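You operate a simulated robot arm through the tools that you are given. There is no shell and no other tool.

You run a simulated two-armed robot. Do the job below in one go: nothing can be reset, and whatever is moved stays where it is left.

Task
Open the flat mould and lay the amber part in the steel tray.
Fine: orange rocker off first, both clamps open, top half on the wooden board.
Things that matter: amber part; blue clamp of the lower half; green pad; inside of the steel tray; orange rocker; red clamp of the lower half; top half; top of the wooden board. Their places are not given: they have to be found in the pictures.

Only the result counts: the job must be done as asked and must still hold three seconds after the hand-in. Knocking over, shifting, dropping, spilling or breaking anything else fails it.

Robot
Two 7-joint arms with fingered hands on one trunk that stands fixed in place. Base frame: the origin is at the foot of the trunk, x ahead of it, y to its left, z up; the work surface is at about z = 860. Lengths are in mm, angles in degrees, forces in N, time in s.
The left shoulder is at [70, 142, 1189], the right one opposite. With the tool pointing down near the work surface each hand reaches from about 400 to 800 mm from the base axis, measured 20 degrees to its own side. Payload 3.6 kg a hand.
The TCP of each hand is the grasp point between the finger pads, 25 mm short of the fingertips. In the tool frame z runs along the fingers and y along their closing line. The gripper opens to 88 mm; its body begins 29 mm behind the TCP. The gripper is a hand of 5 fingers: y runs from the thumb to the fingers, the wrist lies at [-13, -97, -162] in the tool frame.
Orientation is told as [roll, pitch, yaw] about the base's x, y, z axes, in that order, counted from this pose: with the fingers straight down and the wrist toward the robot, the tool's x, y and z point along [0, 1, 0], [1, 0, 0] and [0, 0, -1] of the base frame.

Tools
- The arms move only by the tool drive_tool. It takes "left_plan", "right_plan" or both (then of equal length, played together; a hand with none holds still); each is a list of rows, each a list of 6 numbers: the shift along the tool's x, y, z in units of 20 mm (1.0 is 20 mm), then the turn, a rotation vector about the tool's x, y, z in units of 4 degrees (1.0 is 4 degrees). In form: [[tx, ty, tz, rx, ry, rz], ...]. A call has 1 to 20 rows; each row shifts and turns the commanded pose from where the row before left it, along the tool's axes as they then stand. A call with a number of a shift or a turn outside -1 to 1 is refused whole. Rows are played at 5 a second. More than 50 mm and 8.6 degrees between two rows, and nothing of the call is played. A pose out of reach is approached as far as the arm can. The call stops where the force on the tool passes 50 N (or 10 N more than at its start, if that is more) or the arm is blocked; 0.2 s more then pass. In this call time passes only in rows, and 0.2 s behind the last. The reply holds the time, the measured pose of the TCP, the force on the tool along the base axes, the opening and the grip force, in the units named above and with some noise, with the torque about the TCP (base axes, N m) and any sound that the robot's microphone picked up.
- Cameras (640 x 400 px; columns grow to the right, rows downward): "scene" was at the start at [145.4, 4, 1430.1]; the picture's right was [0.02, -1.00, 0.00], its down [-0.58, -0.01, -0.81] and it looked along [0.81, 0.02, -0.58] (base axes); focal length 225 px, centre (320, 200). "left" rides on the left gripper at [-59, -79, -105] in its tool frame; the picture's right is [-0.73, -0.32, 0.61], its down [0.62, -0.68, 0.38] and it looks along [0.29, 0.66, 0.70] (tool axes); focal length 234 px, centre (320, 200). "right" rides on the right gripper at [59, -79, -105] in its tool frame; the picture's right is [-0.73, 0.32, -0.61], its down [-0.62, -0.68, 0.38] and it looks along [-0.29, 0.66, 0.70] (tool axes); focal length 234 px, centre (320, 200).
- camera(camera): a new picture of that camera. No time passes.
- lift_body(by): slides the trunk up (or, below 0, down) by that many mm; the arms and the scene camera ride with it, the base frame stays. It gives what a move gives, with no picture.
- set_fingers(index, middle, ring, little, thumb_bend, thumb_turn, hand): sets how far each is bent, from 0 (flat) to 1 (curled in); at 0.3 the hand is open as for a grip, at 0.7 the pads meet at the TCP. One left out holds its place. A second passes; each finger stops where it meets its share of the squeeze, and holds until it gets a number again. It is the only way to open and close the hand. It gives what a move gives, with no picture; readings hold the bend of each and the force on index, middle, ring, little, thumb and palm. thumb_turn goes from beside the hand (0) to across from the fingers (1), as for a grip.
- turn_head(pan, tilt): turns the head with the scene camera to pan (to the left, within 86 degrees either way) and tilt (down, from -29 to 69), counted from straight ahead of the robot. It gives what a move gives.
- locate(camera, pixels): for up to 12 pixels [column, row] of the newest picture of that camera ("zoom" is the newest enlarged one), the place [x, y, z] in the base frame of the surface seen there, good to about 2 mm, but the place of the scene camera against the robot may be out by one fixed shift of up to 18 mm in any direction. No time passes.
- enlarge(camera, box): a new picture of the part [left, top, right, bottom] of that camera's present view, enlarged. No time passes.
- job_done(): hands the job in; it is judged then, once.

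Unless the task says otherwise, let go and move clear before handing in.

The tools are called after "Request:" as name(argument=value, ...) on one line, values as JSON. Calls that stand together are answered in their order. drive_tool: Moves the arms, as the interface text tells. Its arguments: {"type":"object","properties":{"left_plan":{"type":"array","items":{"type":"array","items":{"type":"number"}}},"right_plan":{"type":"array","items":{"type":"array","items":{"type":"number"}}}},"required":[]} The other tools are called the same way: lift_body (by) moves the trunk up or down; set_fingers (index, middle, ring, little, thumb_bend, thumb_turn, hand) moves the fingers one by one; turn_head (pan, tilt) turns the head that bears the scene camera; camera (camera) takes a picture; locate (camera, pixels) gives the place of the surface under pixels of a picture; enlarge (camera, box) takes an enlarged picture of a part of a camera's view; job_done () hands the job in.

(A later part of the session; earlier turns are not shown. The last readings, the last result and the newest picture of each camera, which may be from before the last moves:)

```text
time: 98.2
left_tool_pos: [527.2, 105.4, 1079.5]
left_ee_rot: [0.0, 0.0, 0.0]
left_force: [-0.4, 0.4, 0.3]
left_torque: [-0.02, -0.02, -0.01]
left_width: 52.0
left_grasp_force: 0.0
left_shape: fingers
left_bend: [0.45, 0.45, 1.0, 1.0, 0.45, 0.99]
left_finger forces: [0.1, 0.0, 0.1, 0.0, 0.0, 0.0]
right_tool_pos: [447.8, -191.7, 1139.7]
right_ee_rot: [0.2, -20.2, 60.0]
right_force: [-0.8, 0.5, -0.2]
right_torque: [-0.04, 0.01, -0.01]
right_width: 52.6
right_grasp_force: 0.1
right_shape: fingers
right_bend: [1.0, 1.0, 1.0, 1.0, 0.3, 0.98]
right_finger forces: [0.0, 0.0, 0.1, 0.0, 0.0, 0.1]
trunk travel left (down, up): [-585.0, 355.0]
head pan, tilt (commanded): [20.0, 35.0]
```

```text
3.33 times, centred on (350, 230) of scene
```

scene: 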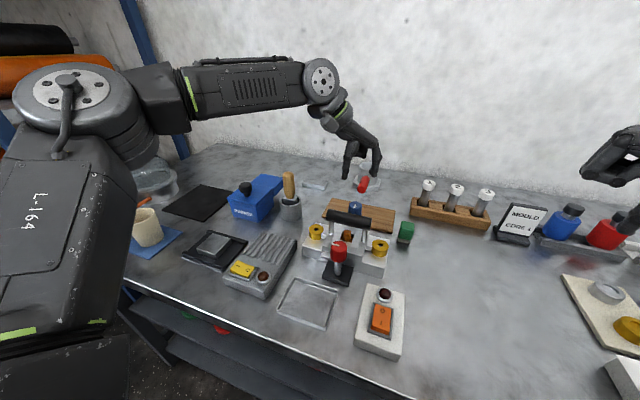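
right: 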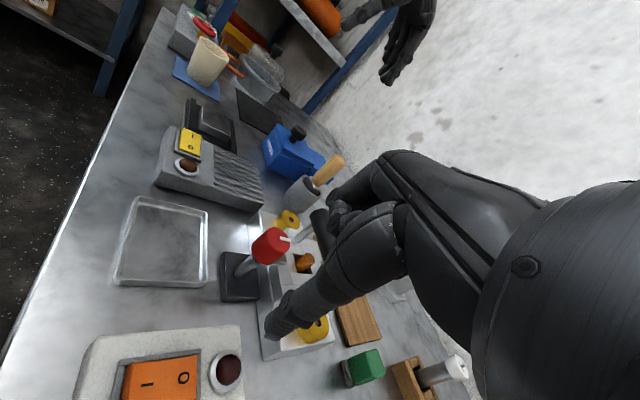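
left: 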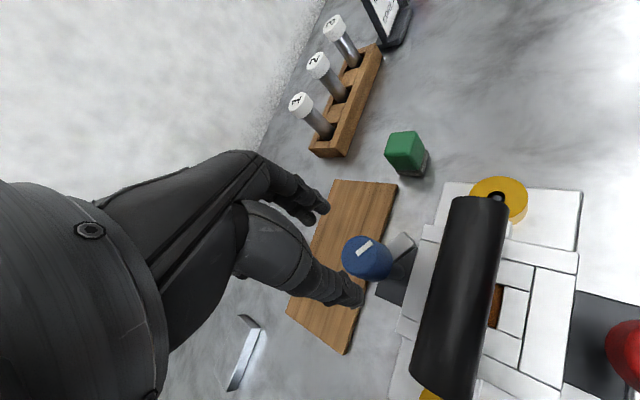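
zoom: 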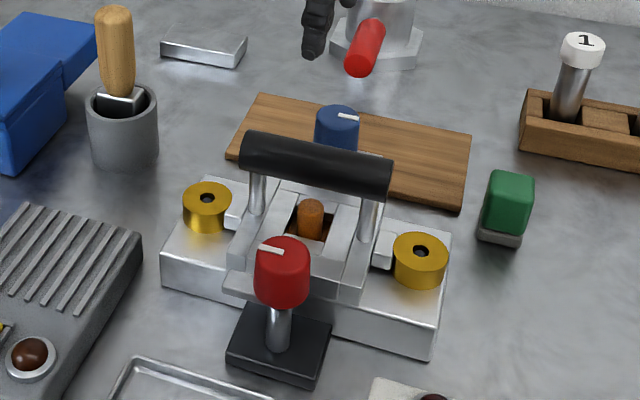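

Both marks now point sideways, red to +y and blue to -y, so both clamps are open. Next I'll measure the board's corners and the top half's outline for the transfer.

Request:
camera(camera="left")

Request:
locate(camera="left", pixels=[[408, 151], [448, 190], [341, 264], [322, 222], [380, 210], [375, 222], [400, 223], [438, 242], [332, 280], [500, 244]])

Request:
turn_head(pan=8, tilt=40)

Request:
camera(camera="scene")

```text
taken
```

left: 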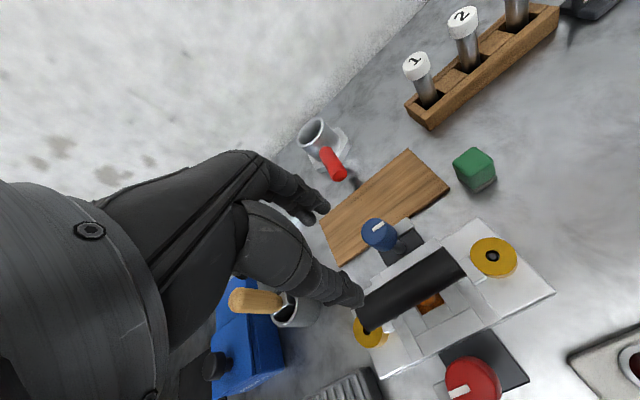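

```text
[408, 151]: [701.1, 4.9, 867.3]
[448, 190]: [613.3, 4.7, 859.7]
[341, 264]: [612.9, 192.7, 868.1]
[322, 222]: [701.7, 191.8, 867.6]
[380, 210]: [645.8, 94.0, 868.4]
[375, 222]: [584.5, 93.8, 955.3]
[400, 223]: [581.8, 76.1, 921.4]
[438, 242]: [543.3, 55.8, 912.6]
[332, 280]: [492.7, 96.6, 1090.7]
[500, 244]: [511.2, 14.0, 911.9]
```

```text
time: 99.0
left_tool_pos: [527.6, 104.8, 1079.8]
left_ee_rot: [0.0, 0.0, 0.1]
left_force: [-0.1, -0.9, 0.1]
left_torque: [0.0, -0.02, 0.0]
left_width: 52.1
left_grasp_force: 0.0
left_shape: fingers
left_bend: [0.45, 0.45, 1.0, 1.0, 0.45, 0.99]
left_finger forces: [0.0, 0.1, 0.1, 0.0, 0.0, 0.1]
right_tool_pos: [448.1, -191.5, 1139.2]
right_ee_rot: [0.2, -20.1, 59.9]
right_force: [0.3, -0.2, 0.2]
right_torque: [0.02, -0.04, 0.0]
right_width: 52.6
right_grasp_force: 0.1
right_shape: fingers
right_bend: [1.0, 1.0, 1.0, 1.0, 0.3, 0.98]
right_finger forces: [0.0, 0.0, 0.0, 0.1, 0.0, 0.0]
trunk travel left (down, up): [-585.0, 355.0]
head pan, tilt (commanded): [8.0, 40.0]
```

```text
taken
```

scene: 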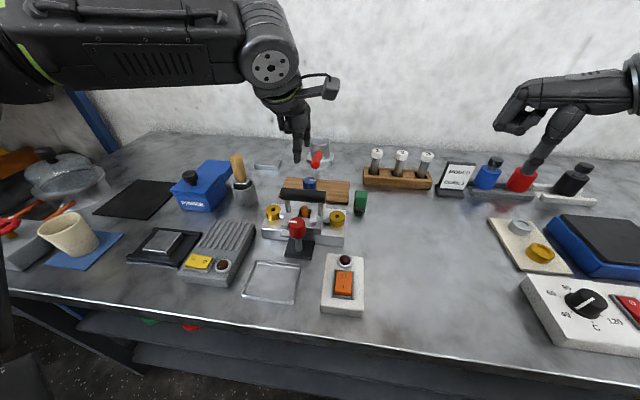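

The board spans x 613–701, y 5–192, with its top at z 867.5. I'll check the mug handle's tip and the top half's edges, then open all four fingers to the 52 mm shape for the handle.

Request:
locate(camera="left", pixels=[[342, 178], [335, 165], [326, 150], [408, 237], [420, 245], [408, 280], [462, 262], [370, 320], [440, 255], [478, 275], [395, 370], [372, 235]])

Request:
set_fingers(hand="left", index=0.42, middle=0.42, ring=0.42, little=0.42, thumb_bend=0.42, thumb_turn=1)

Request:
drive_tool(left_plan=[[-0.2, -0.59, 0, 0, 0, 0], [-0.2, -0.59, 0, 0, 0, 0], [0, 0, 0.7, 0, 0, 0], [0, 0, 0.7, 0, 0, 0], [0, 0, 0.7, 0, 0, 0], [0, 0, 0, 0, 0, 0]])

Request:
camera(camera="left")

Request:
enlarge(camera="scene", box=[240, 120, 400, 270])

```text
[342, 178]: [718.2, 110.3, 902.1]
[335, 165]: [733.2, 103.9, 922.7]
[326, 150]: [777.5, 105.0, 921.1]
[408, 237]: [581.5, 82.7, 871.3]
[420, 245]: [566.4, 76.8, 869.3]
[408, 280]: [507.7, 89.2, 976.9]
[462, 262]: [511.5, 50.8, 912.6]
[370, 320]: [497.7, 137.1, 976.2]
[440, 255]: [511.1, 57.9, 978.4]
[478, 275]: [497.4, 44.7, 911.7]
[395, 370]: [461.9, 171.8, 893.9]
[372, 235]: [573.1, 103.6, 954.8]
```

```text
time: 100.0
left_tool_pos: [527.8, 104.0, 1079.9]
left_ee_rot: [0.0, 0.0, -0.1]
left_force: [0.2, -0.3, -0.2]
left_torque: [0.02, 0.02, 0.0]
left_width: 58.6
left_grasp_force: 0.1
left_shape: fingers
left_bend: [0.42, 0.42, 0.42, 0.42, 0.42, 0.99]
left_finger forces: [0.1, 0.0, 0.0, 0.1, 0.0, 0.1]
right_tool_pos: [447.6, -190.6, 1140.3]
right_ee_rot: [0.1, -20.1, 60.0]
right_force: [-0.3, -0.8, 0.6]
right_torque: [-0.01, -0.04, 0.01]
right_width: 52.5
right_grasp_force: 0.0
right_shape: fingers
right_bend: [1.0, 1.0, 1.0, 1.0, 0.3, 0.98]
right_finger forces: [0.0, 0.0, 0.1, 0.0, 0.0, 0.0]
trunk travel left (down, up): [-585.0, 355.0]
head pan, tilt (commanded): [8.0, 40.0]
```

```text
time: 101.4
left_tool_pos: [503.3, 96.9, 1040.0]
left_ee_rot: [0.0, 0.0, 0.0]
left_force: [-0.9, -0.1, 0.2]
left_torque: [0.0, 0.03, 0.01]
left_width: 59.0
left_grasp_force: 0.1
left_shape: fingers
left_bend: [0.42, 0.42, 0.42, 0.42, 0.42, 0.99]
left_finger forces: [0.1, 0.1, 0.1, 0.0, 0.0, 0.1]
right_tool_pos: [447.7, -191.5, 1139.2]
right_ee_rot: [0.1, -20.1, 60.0]
right_force: [-0.1, 0.6, 0.0]
right_torque: [0.04, 0.01, -0.01]
right_width: 53.0
right_grasp_force: 0.1
right_shape: fingers
right_bend: [1.0, 1.0, 1.0, 1.0, 0.3, 0.98]
right_finger forces: [0.0, 0.0, 0.0, 0.1, 0.1, 0.1]
trunk travel left (down, up): [-585.0, 355.0]
head pan, tilt (commanded): [8.0, 40.0]
```

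```text
taken
```

left: 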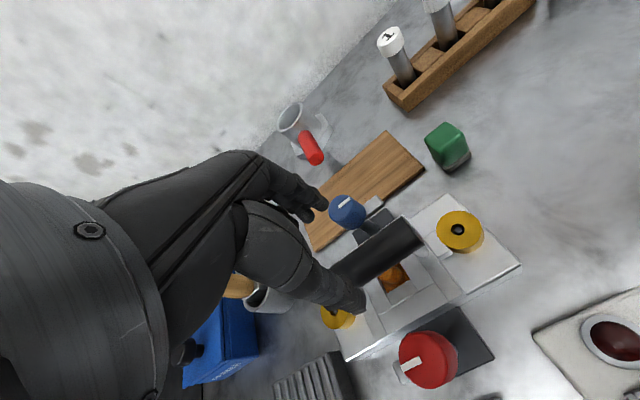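

```text
2.67 times, centred on (320, 195) of scene
```

zoom: 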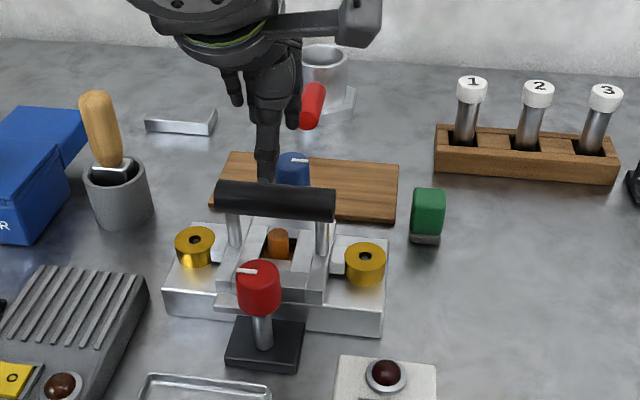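

Everything is aligned above the handle, with the mug handle's tip at x ≈ 718 to avoid later. I'll descend to z ≈ 963 around the handle.

Request:
drive_tool(left_plan=[[0, 0, 0.8, 0, 0, 0], [0, 0, 0.8, 0, 0, 0], [0, 0, 0.6, 0, 0, 0], [0, 0, 0.6, 0, 0, 0], [0, 0, 0.5, 0, 0, 0], [0, 0, 0.5, 0, 0, 0], [0, 0, 0, 0, 0, 0]])

Request:
camera(camera="left")

Request:
enlarge(camera="scene", box=[240, 120, 400, 270])

```text
time: 103.0
left_tool_pos: [502.9, 97.0, 963.4]
left_ee_rot: [0.0, 0.0, 0.0]
left_force: [0.1, 0.6, 0.4]
left_torque: [0.02, 0.02, 0.0]
left_width: 58.8
left_grasp_force: 0.1
left_shape: fingers
left_bend: [0.42, 0.42, 0.42, 0.42, 0.42, 0.99]
left_finger forces: [0.0, 0.1, 0.1, 0.0, 0.1, 0.1]
right_tool_pos: [447.5, -191.1, 1139.6]
right_ee_rot: [0.1, -20.0, 59.9]
right_force: [-0.5, 0.1, -0.3]
right_torque: [-0.01, 0.0, -0.01]
right_width: 52.6
right_grasp_force: 0.0
right_shape: fingers
right_bend: [1.0, 1.0, 1.0, 1.0, 0.3, 0.98]
right_finger forces: [0.0, 0.1, 0.0, 0.1, 0.0, 0.0]
trunk travel left (down, up): [-585.0, 355.0]
head pan, tilt (commanded): [8.0, 40.0]
```

```text
taken
```

left: 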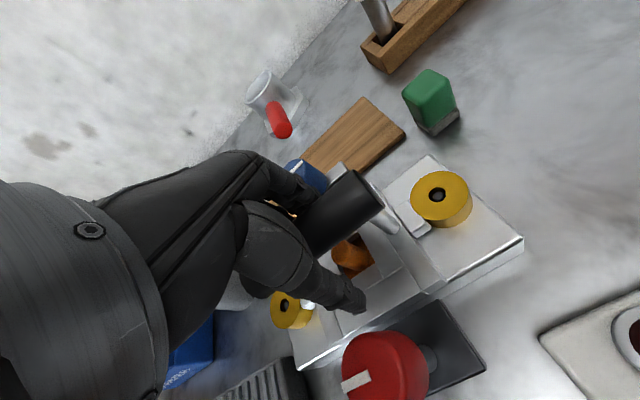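

```text
2.67 times, centred on (320, 195) of scene
```

zoom: 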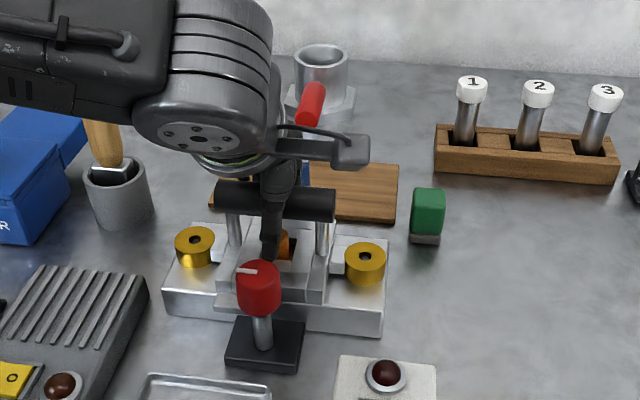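

The handle sits between thumb and fingers with no contact yet. I'll go 5 mm lower for a better wrap and close all fingers.

Request:
drive_tool(left_plan=[[0, 0.05, 0.25, 0, 0, 0], [0, 0, 0, 0, 0, 0]])

Request:
set_fingers(hand="left", index=0.9, middle=0.9, ring=0.9, little=0.9, thumb_bend=0.9)

Request:
enlarge(camera="left", box=[240, 130, 440, 330])

```text
time: 103.6
left_tool_pos: [504.1, 97.3, 959.7]
left_ee_rot: [-0.1, 0.0, 0.1]
left_force: [0.2, 0.7, -0.1]
left_torque: [0.0, 0.03, -0.03]
left_width: 58.4
left_grasp_force: 0.0
left_shape: fingers
left_bend: [0.42, 0.42, 0.42, 0.42, 0.42, 0.99]
left_finger forces: [0.0, 0.1, 0.0, 0.0, 0.0, 0.0]
right_tool_pos: [448.0, -192.7, 1139.7]
right_ee_rot: [0.1, -20.1, 60.0]
right_force: [-0.3, 0.5, 0.3]
right_torque: [0.0, 0.0, -0.03]
right_width: 52.8
right_grasp_force: 0.1
right_shape: fingers
right_bend: [1.0, 1.0, 1.0, 1.0, 0.3, 0.98]
right_finger forces: [0.0, 0.0, 0.1, 0.0, 0.1, 0.0]
trunk travel left (down, up): [-585.0, 355.0]
head pan, tilt (commanded): [8.0, 40.0]
```

```text
time: 104.6
left_tool_pos: [506.3, 96.6, 958.3]
left_ee_rot: [0.0, -0.1, 0.0]
left_force: [0.9, -3.9, -5.5]
left_torque: [-0.07, 0.0, -0.07]
left_width: 0.1
left_grasp_force: 6.4
left_shape: fingers
left_bend: [0.84, 0.9, 0.9, 0.88, 0.81, 1.0]
left_finger forces: [0.0, 0.0, 0.0, 12.3, 0.0, 0.1]
right_tool_pos: [448.3, -192.7, 1138.3]
right_ee_rot: [0.1, -20.1, 60.1]
right_force: [0.2, 0.2, 0.5]
right_torque: [-0.03, 0.03, 0.0]
right_width: 52.7
right_grasp_force: 0.1
right_shape: fingers
right_bend: [1.0, 1.0, 1.0, 1.0, 0.3, 0.98]
right_finger forces: [0.1, 0.1, 0.0, 0.0, 0.1, 0.0]
trunk travel left (down, up): [-585.0, 355.0]
head pan, tilt (commanded): [8.0, 40.0]
```

```text
2.00 times, centred on (340, 230) of left
```

zoom: 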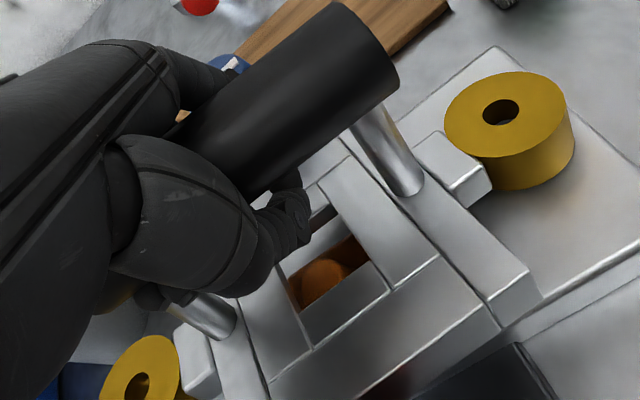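

The fingers and thumb have closed under the handle, caging it like a hook (width 0.1), with only the little finger pressing at 12 N. I'll lift slowly in 4 mm steps and watch the load.

Request:
drive_tool(left_plan=[[0, 0, -0.2, 0, 0, 0], [0, 0, -0.2, 0, 0, 0], [0, 0, -0.2, 0, 0, 0], [0, 0, 0, 0, 0, 0]])

Request:
enlarge(camera="left", box=[240, 130, 440, 330])

```text
time: 105.6
left_tool_pos: [505.8, 96.1, 968.5]
left_ee_rot: [0.0, 0.1, 0.0]
left_force: [0.6, -1.4, -3.7]
left_torque: [-0.05, -0.03, -0.01]
left_width: 0.0
left_grasp_force: 5.0
left_shape: fingers
left_bend: [0.85, 0.9, 0.9, 0.89, 0.82, 1.0]
left_finger forces: [0.0, 0.0, 0.1, 10.0, 0.1, 0.0]
right_tool_pos: [448.6, -191.6, 1140.1]
right_ee_rot: [0.1, -20.1, 60.0]
right_force: [-0.6, 0.1, 0.9]
right_torque: [-0.01, 0.03, -0.04]
right_width: 52.6
right_grasp_force: 0.0
right_shape: fingers
right_bend: [1.0, 1.0, 1.0, 1.0, 0.3, 0.98]
right_finger forces: [0.1, 0.0, 0.0, 0.0, 0.0, 0.1]
trunk travel left (down, up): [-585.0, 355.0]
head pan, tilt (commanded): [8.0, 40.0]
```

```text
2.00 times, centred on (340, 230) of left
```

zoom: 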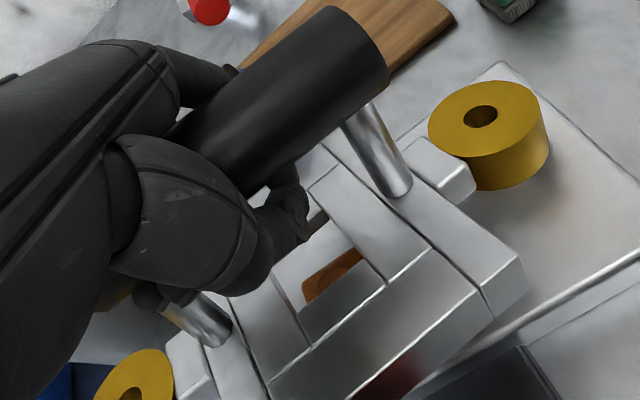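

The load is only about -4 N so far. I'll measure whether the top half's surface (912 before) has moved up.

Request:
locate(camera="zoom", pixels=[[400, 320], [370, 200], [460, 230], [325, 275], [445, 175], [550, 270], [280, 340], [480, 115], [330, 60]])

Request:
enlarge(camera="scene", box=[240, 140, 400, 270])

```text
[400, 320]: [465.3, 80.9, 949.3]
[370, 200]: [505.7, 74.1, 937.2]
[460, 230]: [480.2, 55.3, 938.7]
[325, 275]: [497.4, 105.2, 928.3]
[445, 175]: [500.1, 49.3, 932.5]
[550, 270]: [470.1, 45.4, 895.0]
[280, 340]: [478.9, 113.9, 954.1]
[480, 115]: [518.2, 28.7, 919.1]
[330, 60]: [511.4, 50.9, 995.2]
```

```text
3.08 times, centred on (320, 205) of scene
```

zoom: 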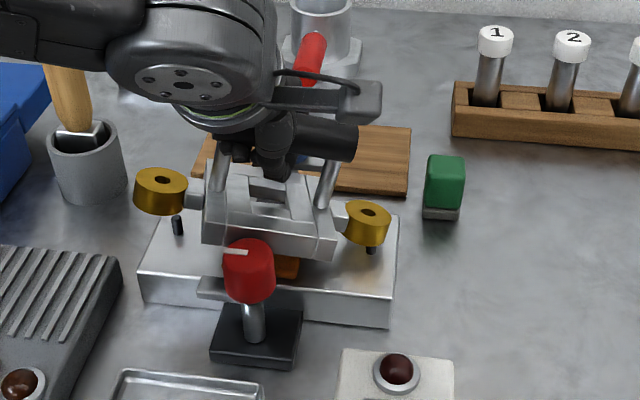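

The bushes belong to the top half and have come off their dowel pins: closing pulled the handle up into the palm, and the top half hangs tilted, clear of the pins, with the amber part still in the lower half at scene zoom (288,265). I'll keep lifting slowly and straight up.

Request:
drive_tool(left_plan=[[0, 0, -0.25, 0, 0, 0], [0, 0, -0.25, 0, 0, 0], [0, 0, -0.25, 0, 0, 0], [0, 0, -0.25, 0, 0, 0], [0, 0, 0, 0, 0, 0]])

Request:
enlarge(camera="scene", box=[240, 140, 400, 270])

Request:
camera(camera="left")

Request:
camera(camera="right")

```text
time: 106.8
left_tool_pos: [504.0, 97.2, 990.6]
left_ee_rot: [0.1, 0.0, -0.1]
left_force: [-0.3, -1.1, -4.2]
left_torque: [-0.04, 0.01, -0.01]
left_width: 0.2
left_grasp_force: 4.2
left_shape: fingers
left_bend: [0.85, 0.9, 0.9, 0.89, 0.82, 1.0]
left_finger forces: [0.0, 1.8, 0.1, 6.3, 0.0, 0.4]
right_tool_pos: [448.5, -192.0, 1139.5]
right_ee_rot: [0.1, -20.1, 60.0]
right_force: [-0.7, -0.2, 0.1]
right_torque: [-0.02, -0.01, 0.0]
right_width: 52.9
right_grasp_force: 0.0
right_shape: fingers
right_bend: [1.0, 1.0, 1.0, 1.0, 0.3, 0.98]
right_finger forces: [0.1, 0.0, 0.0, 0.0, 0.1, 0.1]
trunk travel left (down, up): [-585.0, 355.0]
head pan, tilt (commanded): [8.0, 40.0]
```

```text
3.08 times, centred on (320, 205) of scene
```

zoom: 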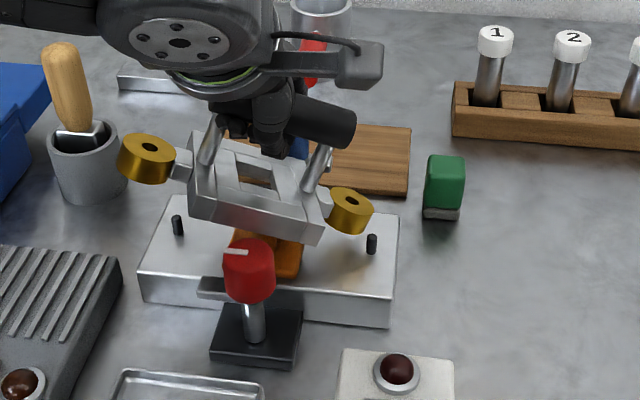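

```text
taken
```

left: 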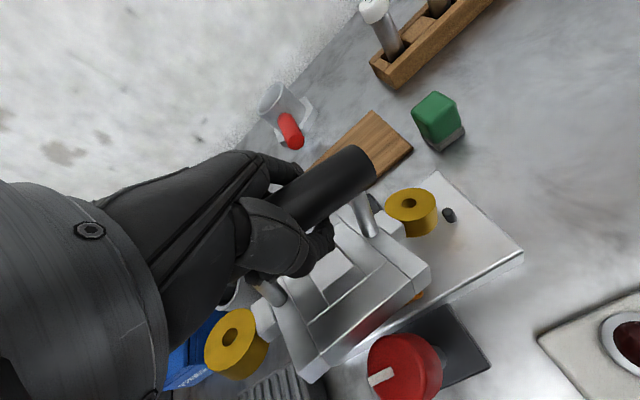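

```text
taken
```

right: 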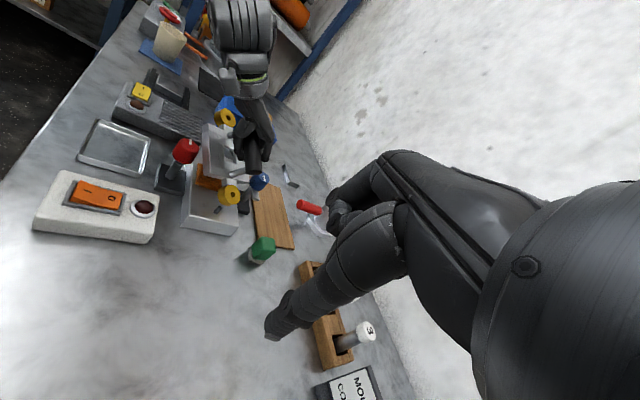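

The top half is free of the pins. I'll zoom in from the right camera and the scene to see whether the amber part stayed in the lower half.

Request:
enlarge(camera="right", box=[160, 100, 290, 240])

Request:
enlarge(camera="scene", box=[270, 190, 360, 250])

Request:
enlarge(camera="left", box=[220, 150, 460, 390])

```text
2.86 times, centred on (225, 170) of right
```

zoom: 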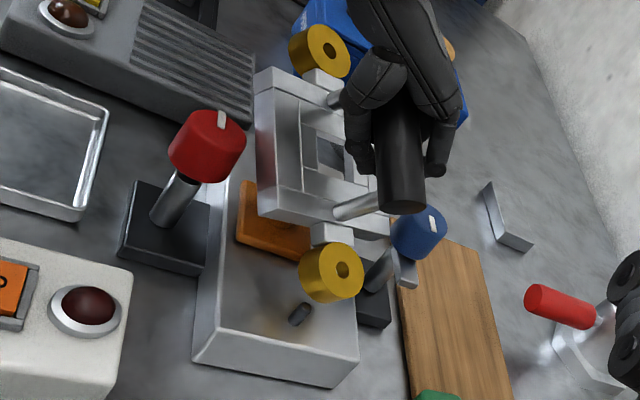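

```text
6.67 times, centred on (315, 220) of scene
```

zoom: 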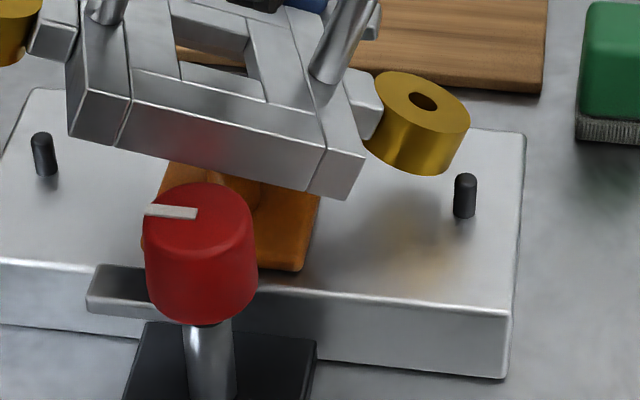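

```text
1.67 times, centred on (340, 270) of left
```

zoom: 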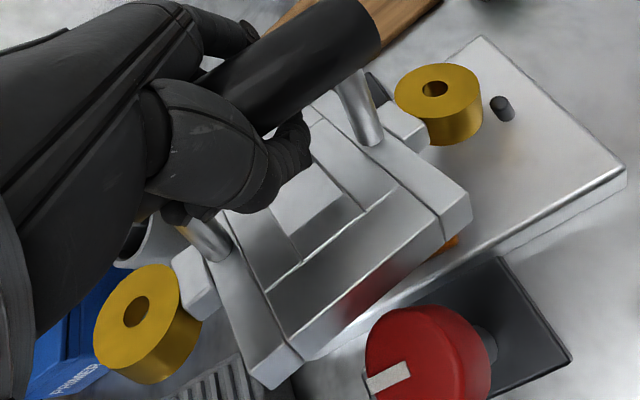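

The amber plate with its stub is still lying on the lower half. I'll lift another 60 mm, then measure the top half's tilt so I can level it before setting it down.

Request:
drive_tool(left_plan=[[0, 0, -0.5, 0, 0, 0], [0, 0, -0.5, 0, 0, 0], [0, 0, -0.5, 0, 0, 0], [0, 0, -0.5, 0, 0, 0], [0, 0, -0.5, 0, 0, 0], [0, 0, -0.5, 0, 0, 0], [0, 0, 0, 0, 0, 0]])

Request:
enlarge(camera="left", box=[220, 150, 460, 390])

Request:
locate(camera="zoom", pixels=[[300, 180], [380, 200], [440, 215], [330, 280], [300, 310], [255, 300], [240, 250], [350, 310], [260, 375], [435, 90], [135, 310], [350, 50]])

Request:
enlarge(camera="scene", box=[240, 100, 400, 270])

```text
time: 108.4
left_tool_pos: [505.9, 96.3, 1050.8]
left_ee_rot: [0.0, 0.0, 0.0]
left_force: [0.0, -0.8, -4.5]
left_torque: [-0.01, 0.0, -0.03]
left_width: 0.0
left_grasp_force: 2.8
left_shape: fingers
left_bend: [0.85, 0.9, 0.9, 0.9, 0.82, 1.0]
left_finger forces: [0.0, 1.7, 0.0, 3.6, 0.0, 0.4]
right_tool_pos: [447.6, -192.0, 1139.7]
right_ee_rot: [0.0, -20.2, 60.0]
right_force: [-0.7, 0.1, -0.4]
right_torque: [0.01, -0.02, 0.02]
right_width: 52.7
right_grasp_force: 0.1
right_shape: fingers
right_bend: [1.0, 1.0, 1.0, 1.0, 0.3, 0.98]
right_finger forces: [0.1, 0.0, 0.0, 0.0, 0.0, 0.0]
trunk travel left (down, up): [-585.0, 355.0]
head pan, tilt (commanded): [8.0, 40.0]
```

```text
1.67 times, centred on (340, 270) of left
```

zoom: 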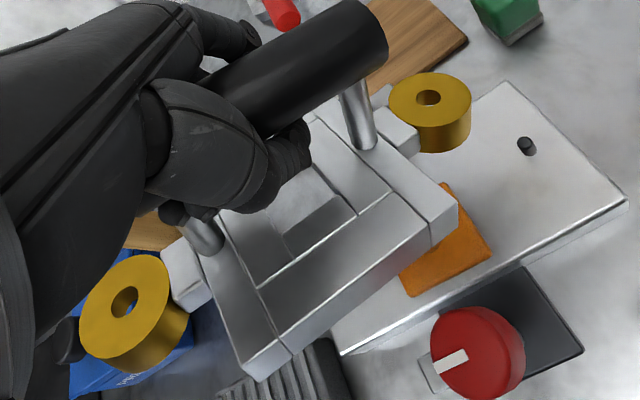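

```text
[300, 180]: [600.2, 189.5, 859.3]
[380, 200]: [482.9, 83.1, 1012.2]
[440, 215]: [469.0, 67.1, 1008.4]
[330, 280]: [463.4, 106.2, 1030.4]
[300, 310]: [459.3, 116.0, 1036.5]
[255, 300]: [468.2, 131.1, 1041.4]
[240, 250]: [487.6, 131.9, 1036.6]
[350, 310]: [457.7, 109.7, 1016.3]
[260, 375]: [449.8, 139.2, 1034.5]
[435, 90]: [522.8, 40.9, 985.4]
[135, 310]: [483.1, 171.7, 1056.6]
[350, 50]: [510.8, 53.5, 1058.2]
```

```text
2.35 times, centred on (320, 185) of scene
```

zoom: 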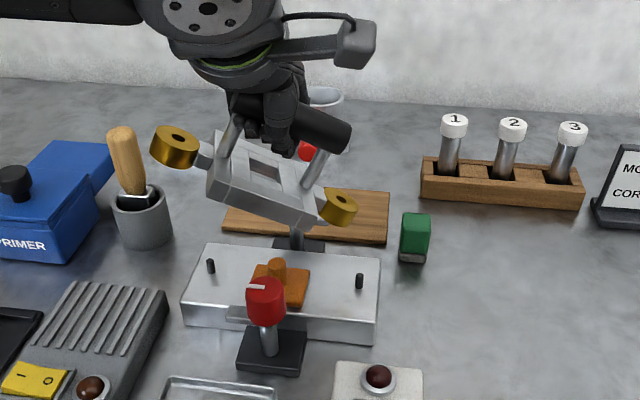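

The amber plate is clearly resting on the lower half at scene zoom (280,285). The top half lies on the middle and little fingers with about 28° slope in y, so I'll roll the hand 28° to level it.

Request:
drive_tool(left_plan=[[0, 0, 0, 0, -0.5, 0], [0, 0, 0, 0, -0.5, 0], [0, 0, 0, 0, -0.5, 0], [0, 0, 0, 0, -0.5, 0], [0, 0, 0, 0, -0.5, 0], [0, 0, 0, 0, -0.5, 0], [0, 0, 0, 0, -0.5, 0], [0, 0, 0, 0, -0.5, 0], [0, 0, 0, 0, -0.5, 0], [0, 0, 0, 0, -0.5, 0], [0, 0, 0, 0, -0.5, 0], [0, 0, 0, 0, -0.5, 0], [0, 0, 0, 0, -0.5, 0], [0, 0, 0, 0, -0.5, 0], [0, 0, 0, 0, 0, 0]])

Request:
enlarge(camera="left", box=[220, 150, 460, 390])

Request:
enlarge(camera="scene", box=[240, 100, 400, 270])

```text
time: 111.6
left_tool_pos: [504.9, 97.7, 1049.5]
left_ee_rot: [-28.0, 0.1, -0.1]
left_force: [0.6, 0.6, -4.0]
left_torque: [0.0, -0.01, 0.01]
left_width: 0.0
left_grasp_force: 2.2
left_shape: fingers
left_bend: [0.85, 0.9, 0.9, 0.9, 0.82, 1.0]
left_finger forces: [0.1, 3.1, 0.0, 0.1, 0.0, 1.4]
right_tool_pos: [448.1, -191.7, 1139.5]
right_ee_rot: [0.1, -20.0, 60.0]
right_force: [0.5, 0.0, 0.1]
right_torque: [0.02, -0.02, -0.01]
right_width: 52.7
right_grasp_force: 0.1
right_shape: fingers
right_bend: [1.0, 1.0, 1.0, 1.0, 0.3, 0.98]
right_finger forces: [0.0, 0.1, 0.0, 0.1, 0.0, 0.0]
trunk travel left (down, up): [-585.0, 355.0]
head pan, tilt (commanded): [8.0, 40.0]
```

```text
1.67 times, centred on (340, 270) of left
```

zoom: 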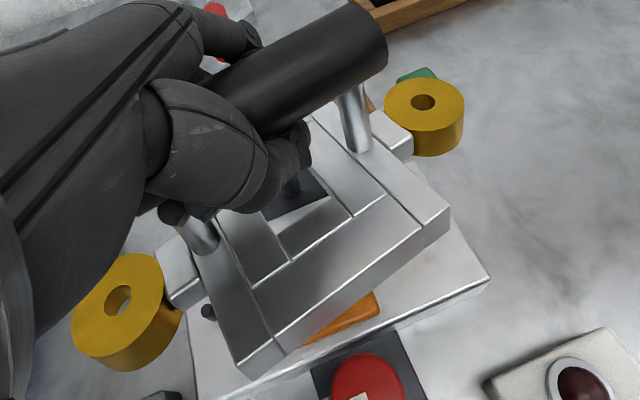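

```text
2.35 times, centred on (320, 185) of scene
```

zoom: 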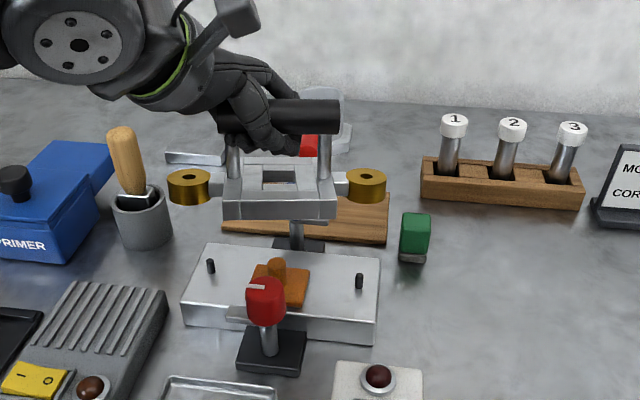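

The top half is now level, with its handle horizontal at scene zoom (280,115). I'll measure it in this view to get its pose and lowest point.

Request:
locate(camera="zoom", pixels=[[190, 176], [366, 174], [280, 198], [280, 217], [235, 170], [325, 170], [280, 162], [230, 215], [333, 215], [235, 115], [330, 112], [280, 270]])

Request:
camera(camera="left")

Request:
locate(camera="left", pixels=[[375, 265], [395, 275], [340, 290], [320, 310], [305, 300], [303, 340], [404, 211], [223, 337], [370, 180]])

```text
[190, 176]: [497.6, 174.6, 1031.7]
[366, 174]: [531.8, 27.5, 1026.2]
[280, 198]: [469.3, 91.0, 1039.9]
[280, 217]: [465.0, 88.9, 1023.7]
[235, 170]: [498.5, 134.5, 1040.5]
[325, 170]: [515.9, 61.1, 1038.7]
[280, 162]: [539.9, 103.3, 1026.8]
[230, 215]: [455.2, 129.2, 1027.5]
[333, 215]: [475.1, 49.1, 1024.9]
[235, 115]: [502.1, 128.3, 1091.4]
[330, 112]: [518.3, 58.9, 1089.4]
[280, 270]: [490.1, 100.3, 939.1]
```

```text
taken
```

left: 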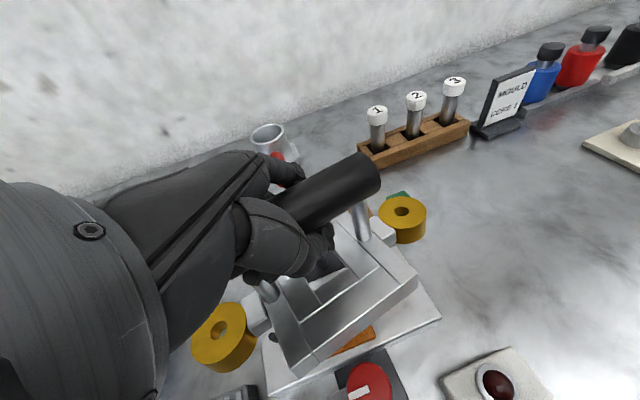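

```text
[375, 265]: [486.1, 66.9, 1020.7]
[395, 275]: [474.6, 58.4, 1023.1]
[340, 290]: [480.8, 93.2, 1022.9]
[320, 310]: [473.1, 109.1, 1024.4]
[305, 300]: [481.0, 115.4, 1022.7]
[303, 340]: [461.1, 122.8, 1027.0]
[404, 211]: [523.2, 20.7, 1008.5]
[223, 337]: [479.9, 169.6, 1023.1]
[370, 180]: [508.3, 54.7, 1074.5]
```

The plate is level in y but yawed about 13° and pitched about 12° (far side low). I'll correct the yaw and pitch together with the hand, then re-measure.

Request:
drive_tool(left_plan=[[0, 0, 0, -0.14, 0, 0.53], [0, 0, 0, -0.14, 0, 0.53], [0, 0, 0, -0.14, 0, 0.53], [0, 0, 0, -0.14, 0, 0.53], [0, 0, 0, -0.14, 0, 0.53], [0, 0, 0, -0.14, 0, 0.53], [0, 0, 0, -0.14, 0, 0.53], [0, 0, 0, -0.14, 0, 0.53], [0, 0, 0, 0, 0, 0]])

Request:
enlarge(camera="scene", box=[240, 100, 400, 270])

Request:
camera(camera="left")

```text
time: 113.6
left_tool_pos: [505.6, 96.4, 1049.1]
left_ee_rot: [-26.6, -11.8, -13.1]
left_force: [1.2, -0.1, -4.1]
left_torque: [-0.05, 0.0, 0.04]
left_width: 0.1
left_grasp_force: 2.2
left_shape: fingers
left_bend: [0.85, 0.9, 0.9, 0.9, 0.82, 1.0]
left_finger forces: [0.1, 3.6, 0.0, 0.0, 0.0, 1.5]
right_tool_pos: [449.2, -190.9, 1139.3]
right_ee_rot: [0.1, -20.1, 60.0]
right_force: [0.7, -0.2, -1.0]
right_torque: [0.02, 0.0, -0.04]
right_width: 52.8
right_grasp_force: 0.1
right_shape: fingers
right_bend: [1.0, 1.0, 1.0, 1.0, 0.3, 0.98]
right_finger forces: [0.1, 0.0, 0.0, 0.0, 0.0, 0.0]
trunk travel left (down, up): [-585.0, 355.0]
head pan, tilt (commanded): [8.0, 40.0]
```

```text
2.35 times, centred on (320, 185) of scene
```

zoom: 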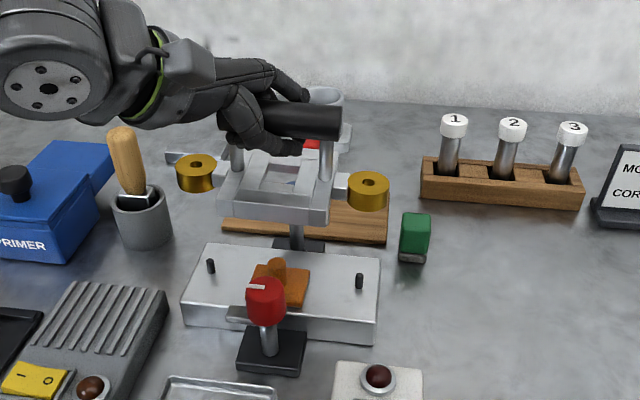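

```text
taken
```

left: 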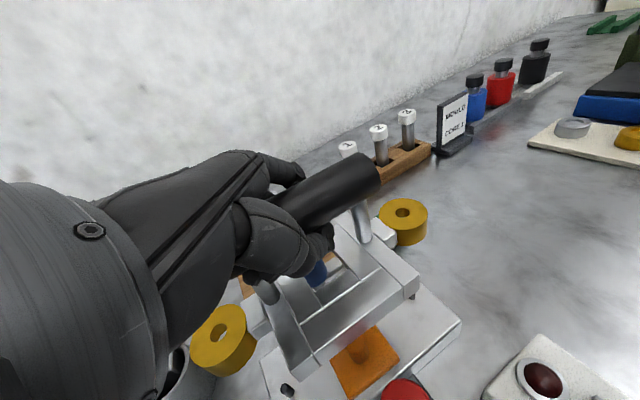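

The plate followed the hand. I'll re-measure its surface and bush positions.

Request:
locate(camera="left", pixels=[[375, 268], [395, 272], [335, 300], [320, 320], [300, 310], [300, 345], [402, 213], [222, 333], [370, 180], [418, 290], [330, 200], [362, 355]])

Request:
locate(camera="zoom", pixels=[[195, 165], [367, 182], [280, 203], [280, 215], [225, 200], [325, 208], [240, 155], [290, 155], [325, 222], [222, 213]])

```text
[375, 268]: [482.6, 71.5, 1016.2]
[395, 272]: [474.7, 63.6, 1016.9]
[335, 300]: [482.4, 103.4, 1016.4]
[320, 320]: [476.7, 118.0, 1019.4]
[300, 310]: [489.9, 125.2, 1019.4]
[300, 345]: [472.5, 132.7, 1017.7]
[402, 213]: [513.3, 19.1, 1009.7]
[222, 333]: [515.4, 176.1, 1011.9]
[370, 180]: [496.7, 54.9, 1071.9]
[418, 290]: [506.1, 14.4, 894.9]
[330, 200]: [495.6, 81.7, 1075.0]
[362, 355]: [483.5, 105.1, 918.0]
```

```text
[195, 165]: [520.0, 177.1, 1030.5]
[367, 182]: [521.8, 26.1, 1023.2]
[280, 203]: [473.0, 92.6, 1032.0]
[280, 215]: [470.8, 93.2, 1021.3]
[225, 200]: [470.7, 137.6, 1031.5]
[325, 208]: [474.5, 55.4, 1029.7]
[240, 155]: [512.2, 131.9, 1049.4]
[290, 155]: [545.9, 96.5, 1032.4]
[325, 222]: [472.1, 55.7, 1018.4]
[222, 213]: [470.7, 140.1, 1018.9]
```

The plate is now level and square, with its centre at about (512, 97), top at 1017 and underside near 998. Before moving, I'll check the brush pot and blue box near the arm's path.

Request:
locate(camera="zoom", pixels=[[121, 130], [118, 160], [135, 195], [150, 210], [60, 150], [15, 172], [100, 145], [318, 150], [311, 143], [345, 140], [325, 95]])

Request:
camera(camera="scene")

```text
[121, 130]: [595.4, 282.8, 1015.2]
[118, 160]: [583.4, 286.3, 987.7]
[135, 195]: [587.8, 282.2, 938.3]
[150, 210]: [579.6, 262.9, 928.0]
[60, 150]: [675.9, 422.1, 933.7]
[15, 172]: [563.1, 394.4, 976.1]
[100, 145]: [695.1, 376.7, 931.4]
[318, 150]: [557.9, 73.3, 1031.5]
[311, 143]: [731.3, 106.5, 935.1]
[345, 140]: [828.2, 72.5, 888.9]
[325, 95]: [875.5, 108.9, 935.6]
```

```text
taken
```

scene: 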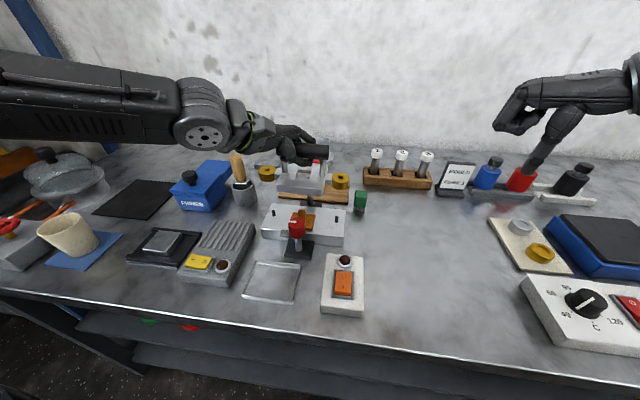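

The brush handle's tip is at about (590, 282, 1003). I'll locate forearm points to predict where it will pass when the hand is at the board.

Request:
locate(camera="scene", pixels=[[210, 135], [200, 90], [150, 110], [100, 105], [50, 100], [10, 90], [245, 130], [230, 110]])

```text
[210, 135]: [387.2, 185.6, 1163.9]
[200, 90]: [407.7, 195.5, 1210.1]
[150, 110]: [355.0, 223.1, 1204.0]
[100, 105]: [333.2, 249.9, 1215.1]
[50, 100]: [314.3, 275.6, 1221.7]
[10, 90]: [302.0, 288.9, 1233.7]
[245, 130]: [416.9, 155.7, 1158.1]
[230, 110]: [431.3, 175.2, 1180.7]
```

The forearm runs back toward the robot, so it will stay well clear of the brush. I'll carry the top half +145 mm in x at this height, slowly.

Request:
drive_tool(left_plan=[[0.07, 0.23, 0.018, 0, 0, 0], [0.144, 0.46, 0.0353, 0, 0, 0], [0.144, 0.46, 0.0353, 0, 0, 0], [0.144, 0.46, 0.0353, 0, 0, 0], [0.144, 0.46, 0.0353, 0, 0, 0], [0.144, 0.46, 0.0353, 0, 0, 0], [0.144, 0.46, 0.0353, 0, 0, 0], [0.144, 0.46, 0.0353, 0, 0, 0], [0.144, 0.46, 0.0353, 0, 0, 0], [0.144, 0.46, 0.0353, 0, 0, 0], [0.144, 0.46, 0.0353, 0, 0, 0], [0.144, 0.46, 0.0353, 0, 0, 0], [0.144, 0.46, 0.0353, 0, 0, 0], [0.144, 0.46, 0.0353, 0, 0, 0], [0.144, 0.46, 0.0353, 0, 0, 0], [0.07, 0.23, 0.018, 0, 0, 0], [0, 0, 0, 0, 0, 0]])

Request:
camera(camera="left")

Request:
camera(camera="scene")

```text
time: 117.2
left_tool_pos: [649.7, 98.3, 1049.8]
left_ee_rot: [-26.6, -11.8, -13.0]
left_force: [-0.6, 0.4, -3.9]
left_torque: [0.04, 0.0, -0.04]
left_width: 0.2
left_grasp_force: 2.8
left_shape: fingers
left_bend: [0.86, 0.9, 0.9, 0.9, 0.82, 1.0]
left_finger forces: [0.1, 4.0, 0.0, 0.1, 0.0, 1.6]
right_tool_pos: [448.6, -192.1, 1140.8]
right_ee_rot: [0.1, -20.2, 60.0]
right_force: [0.1, 0.0, 0.4]
right_torque: [0.04, 0.02, -0.01]
right_width: 52.6
right_grasp_force: 0.1
right_shape: fingers
right_bend: [1.0, 1.0, 1.0, 1.0, 0.3, 0.98]
right_finger forces: [0.0, 0.0, 0.1, 0.0, 0.0, 0.0]
trunk travel left (down, up): [-585.0, 355.0]
head pan, tilt (commanded): [8.0, 40.0]
```

```text
taken
```

left: 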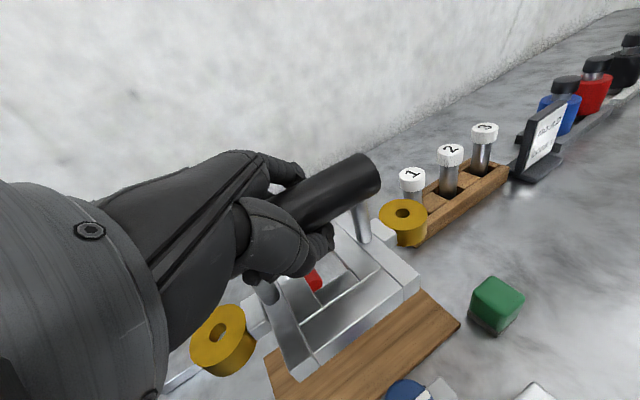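

```text
taken
```

scene: 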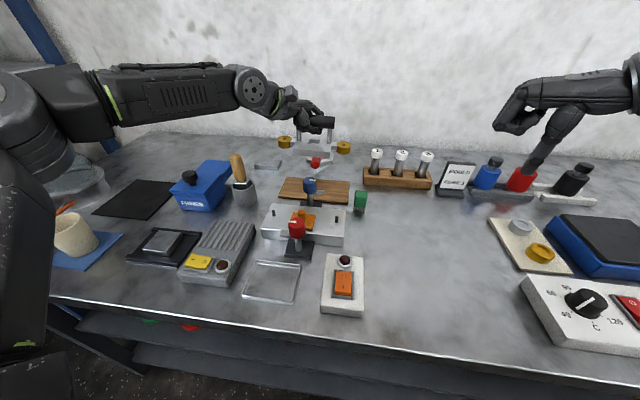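

The top half is above the board with the mug's red handle visible behind. I'll measure its centre before lowering.

Request:
locate(camera="left", pixels=[[375, 268], [395, 275], [320, 320], [300, 310], [298, 345], [402, 213], [222, 333], [415, 285], [303, 378], [313, 280], [400, 265]])

Request:
enlarge(camera="scene", box=[250, 100, 380, 210])

Request:
locate(camera="zoom", pixels=[[218, 160], [420, 185], [260, 190], [385, 200], [320, 205], [320, 220], [330, 230], [255, 225], [390, 225]])

```text
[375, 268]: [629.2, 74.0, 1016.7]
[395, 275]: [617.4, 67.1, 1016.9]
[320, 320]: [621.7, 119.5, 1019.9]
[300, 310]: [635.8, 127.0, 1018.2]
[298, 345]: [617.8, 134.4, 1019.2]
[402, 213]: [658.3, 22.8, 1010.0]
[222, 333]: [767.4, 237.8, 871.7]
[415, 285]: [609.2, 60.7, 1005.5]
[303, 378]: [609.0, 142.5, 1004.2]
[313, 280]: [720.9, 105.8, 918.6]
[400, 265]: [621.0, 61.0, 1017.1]
```

```text
3.64 times, centred on (315, 155) of scene
```

zoom: 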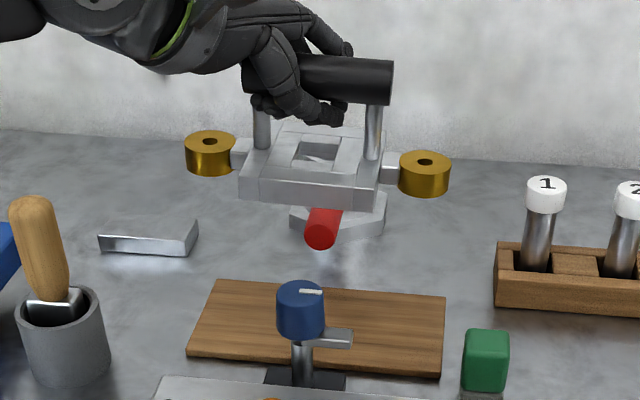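

```text
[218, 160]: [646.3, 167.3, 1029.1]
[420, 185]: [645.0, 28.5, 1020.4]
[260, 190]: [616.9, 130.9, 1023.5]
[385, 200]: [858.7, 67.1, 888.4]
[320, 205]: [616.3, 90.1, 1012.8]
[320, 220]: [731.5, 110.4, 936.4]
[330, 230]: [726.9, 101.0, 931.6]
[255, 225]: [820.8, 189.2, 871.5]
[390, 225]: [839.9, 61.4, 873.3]
```

The near edge is at x ≈ 611 and the y centre at about 101, so I'll shift (+2.5, -2.5) while lowering 115 mm, leaving roughly 15 mm above the board.

Request:
drive_tool(left_plan=[[0.307, -0.129, 0.6375, 0, 0, 0], [0.307, -0.129, 0.6375, 0, 0, 0], [0.307, -0.129, 0.6375, 0, 0, 0], [0.307, -0.129, 0.6375, 0, 0, 0], [0.307, -0.129, 0.6375, 0, 0, 0], [0.307, -0.129, 0.6375, 0, 0, 0], [0.307, -0.129, 0.6375, 0, 0, 0], [0.307, -0.129, 0.6375, 0, 0, 0], [0, 0, 0, 0, 0, 0]])

Request:
enlarge(camera="scene", box=[250, 120, 380, 230])

Request:
camera(camera="left")

```text
time: 119.2
left_tool_pos: [653.5, 95.3, 933.3]
left_ee_rot: [-26.7, -11.9, -13.0]
left_force: [0.1, -0.4, -3.4]
left_torque: [0.0, 0.0, 0.0]
left_width: 0.0
left_grasp_force: 3.1
left_shape: fingers
left_bend: [0.86, 0.9, 0.9, 0.9, 0.82, 1.0]
left_finger forces: [0.0, 3.8, 0.0, 0.1, 0.0, 1.5]
right_tool_pos: [448.3, -191.4, 1139.4]
right_ee_rot: [0.1, -20.1, 60.0]
right_force: [-0.7, -0.4, -0.7]
right_torque: [0.01, -0.01, 0.03]
right_width: 52.6
right_grasp_force: 0.1
right_shape: fingers
right_bend: [1.0, 1.0, 1.0, 1.0, 0.3, 0.98]
right_finger forces: [0.1, 0.0, 0.1, 0.1, 0.0, 0.1]
trunk travel left (down, up): [-585.0, 355.0]
head pan, tilt (commanded): [8.0, 40.0]
```

```text
3.64 times, centred on (315, 175) of scene
```

zoom: 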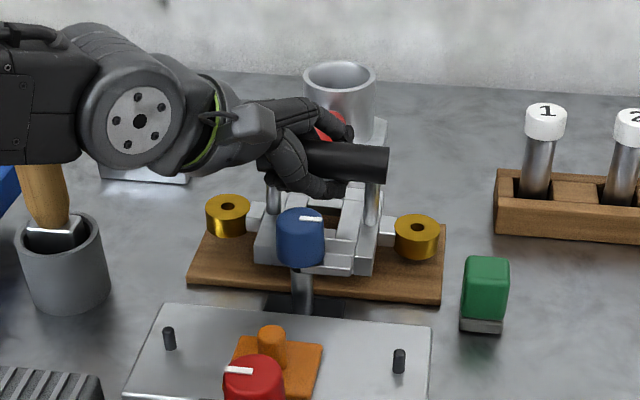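

```text
taken
```

left: 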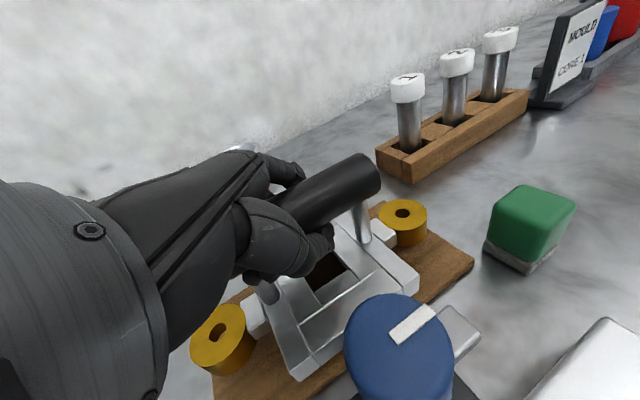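

The top half is just above the board and centred on it. I'll lower in 2 mm steps, watching for the load to drop.

Request:
drive_tool(left_plan=[[0.066, -0.031, 0.131, 0, 0, 0], [0.066, -0.031, 0.131, 0, 0, 0], [0.066, -0.031, 0.131, 0, 0, 0], [0, 0, 0, 0, 0, 0]])

Request:
locate(camera="left", pixels=[[305, 375], [298, 345], [345, 325], [300, 315], [222, 330], [403, 213], [395, 270], [240, 380]])

```text
time: 120.2
left_tool_pos: [652.4, 94.8, 925.3]
left_ee_rot: [-26.8, -11.8, -12.9]
left_force: [0.4, -1.3, -4.6]
left_torque: [-0.03, 0.01, -0.03]
left_width: 0.2
left_grasp_force: 2.2
left_shape: fingers
left_bend: [0.86, 0.9, 0.9, 0.9, 0.82, 1.0]
left_finger forces: [0.1, 3.9, 0.0, 0.1, 0.1, 1.5]
right_tool_pos: [449.1, -191.8, 1138.9]
right_ee_rot: [0.0, -20.1, 60.0]
right_force: [0.6, 0.2, 0.6]
right_torque: [0.0, 0.03, 0.02]
right_width: 52.8
right_grasp_force: 0.1
right_shape: fingers
right_bend: [1.0, 1.0, 1.0, 1.0, 0.3, 0.98]
right_finger forces: [0.0, 0.0, 0.0, 0.0, 0.0, 0.0]
trunk travel left (down, up): [-585.0, 355.0]
head pan, tilt (commanded): [8.0, 40.0]
```

```text
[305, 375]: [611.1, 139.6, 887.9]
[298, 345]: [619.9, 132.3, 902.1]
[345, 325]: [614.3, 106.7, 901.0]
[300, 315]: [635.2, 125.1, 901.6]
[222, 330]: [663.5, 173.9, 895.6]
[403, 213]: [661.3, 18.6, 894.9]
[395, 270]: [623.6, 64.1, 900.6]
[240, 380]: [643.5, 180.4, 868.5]
```

The load is still -4.6 N, so it is not touching yet and by measurement has about 7 mm to go. I'll continue in 2 mm steps.

Request:
drive_tool(left_plan=[[0.044, -0.0205, 0.0875, 0, 0, 0], [0.044, -0.0205, 0.0875, 0, 0, 0], [0.044, -0.0205, 0.0875, 0, 0, 0], [0, 0, 0, 0, 0, 0]])

Request:
camera(camera="left")

Request:
locate(camera="left", pixels=[[305, 375], [298, 345], [345, 325], [300, 315], [222, 330], [403, 213], [395, 270], [240, 380]])

```text
time: 121.2
left_tool_pos: [651.9, 96.5, 918.8]
left_ee_rot: [-26.7, -11.8, -12.9]
left_force: [0.2, 0.3, -3.9]
left_torque: [-0.02, 0.03, 0.05]
left_width: 0.1
left_grasp_force: 1.9
left_shape: fingers
left_bend: [0.86, 0.9, 0.9, 0.9, 0.82, 1.0]
left_finger forces: [0.0, 3.3, 0.0, 0.1, 0.1, 0.9]
right_tool_pos: [447.1, -191.6, 1139.2]
right_ee_rot: [0.1, -20.1, 60.0]
right_force: [-0.1, -0.1, -0.7]
right_torque: [-0.01, -0.02, 0.02]
right_width: 52.8
right_grasp_force: 0.0
right_shape: fingers
right_bend: [1.0, 1.0, 1.0, 1.0, 0.3, 0.98]
right_finger forces: [0.1, 0.0, 0.0, 0.0, 0.1, 0.0]
trunk travel left (down, up): [-585.0, 355.0]
head pan, tilt (commanded): [8.0, 40.0]
```

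```text
taken
```

left: 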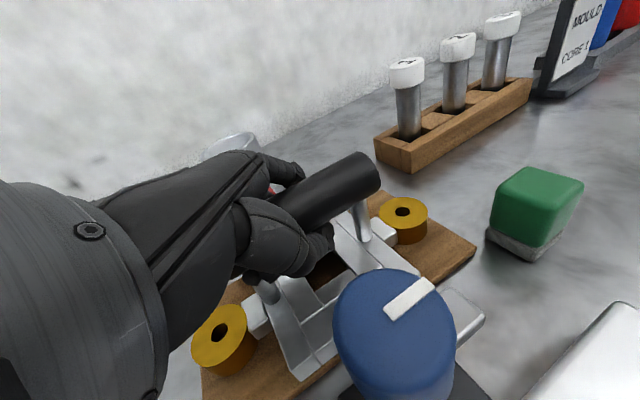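

```text
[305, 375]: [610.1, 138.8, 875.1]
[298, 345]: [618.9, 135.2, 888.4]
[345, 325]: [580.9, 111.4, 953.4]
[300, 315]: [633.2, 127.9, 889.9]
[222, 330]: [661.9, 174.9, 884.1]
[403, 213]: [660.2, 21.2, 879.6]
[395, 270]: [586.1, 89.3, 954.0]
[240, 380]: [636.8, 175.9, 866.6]
```

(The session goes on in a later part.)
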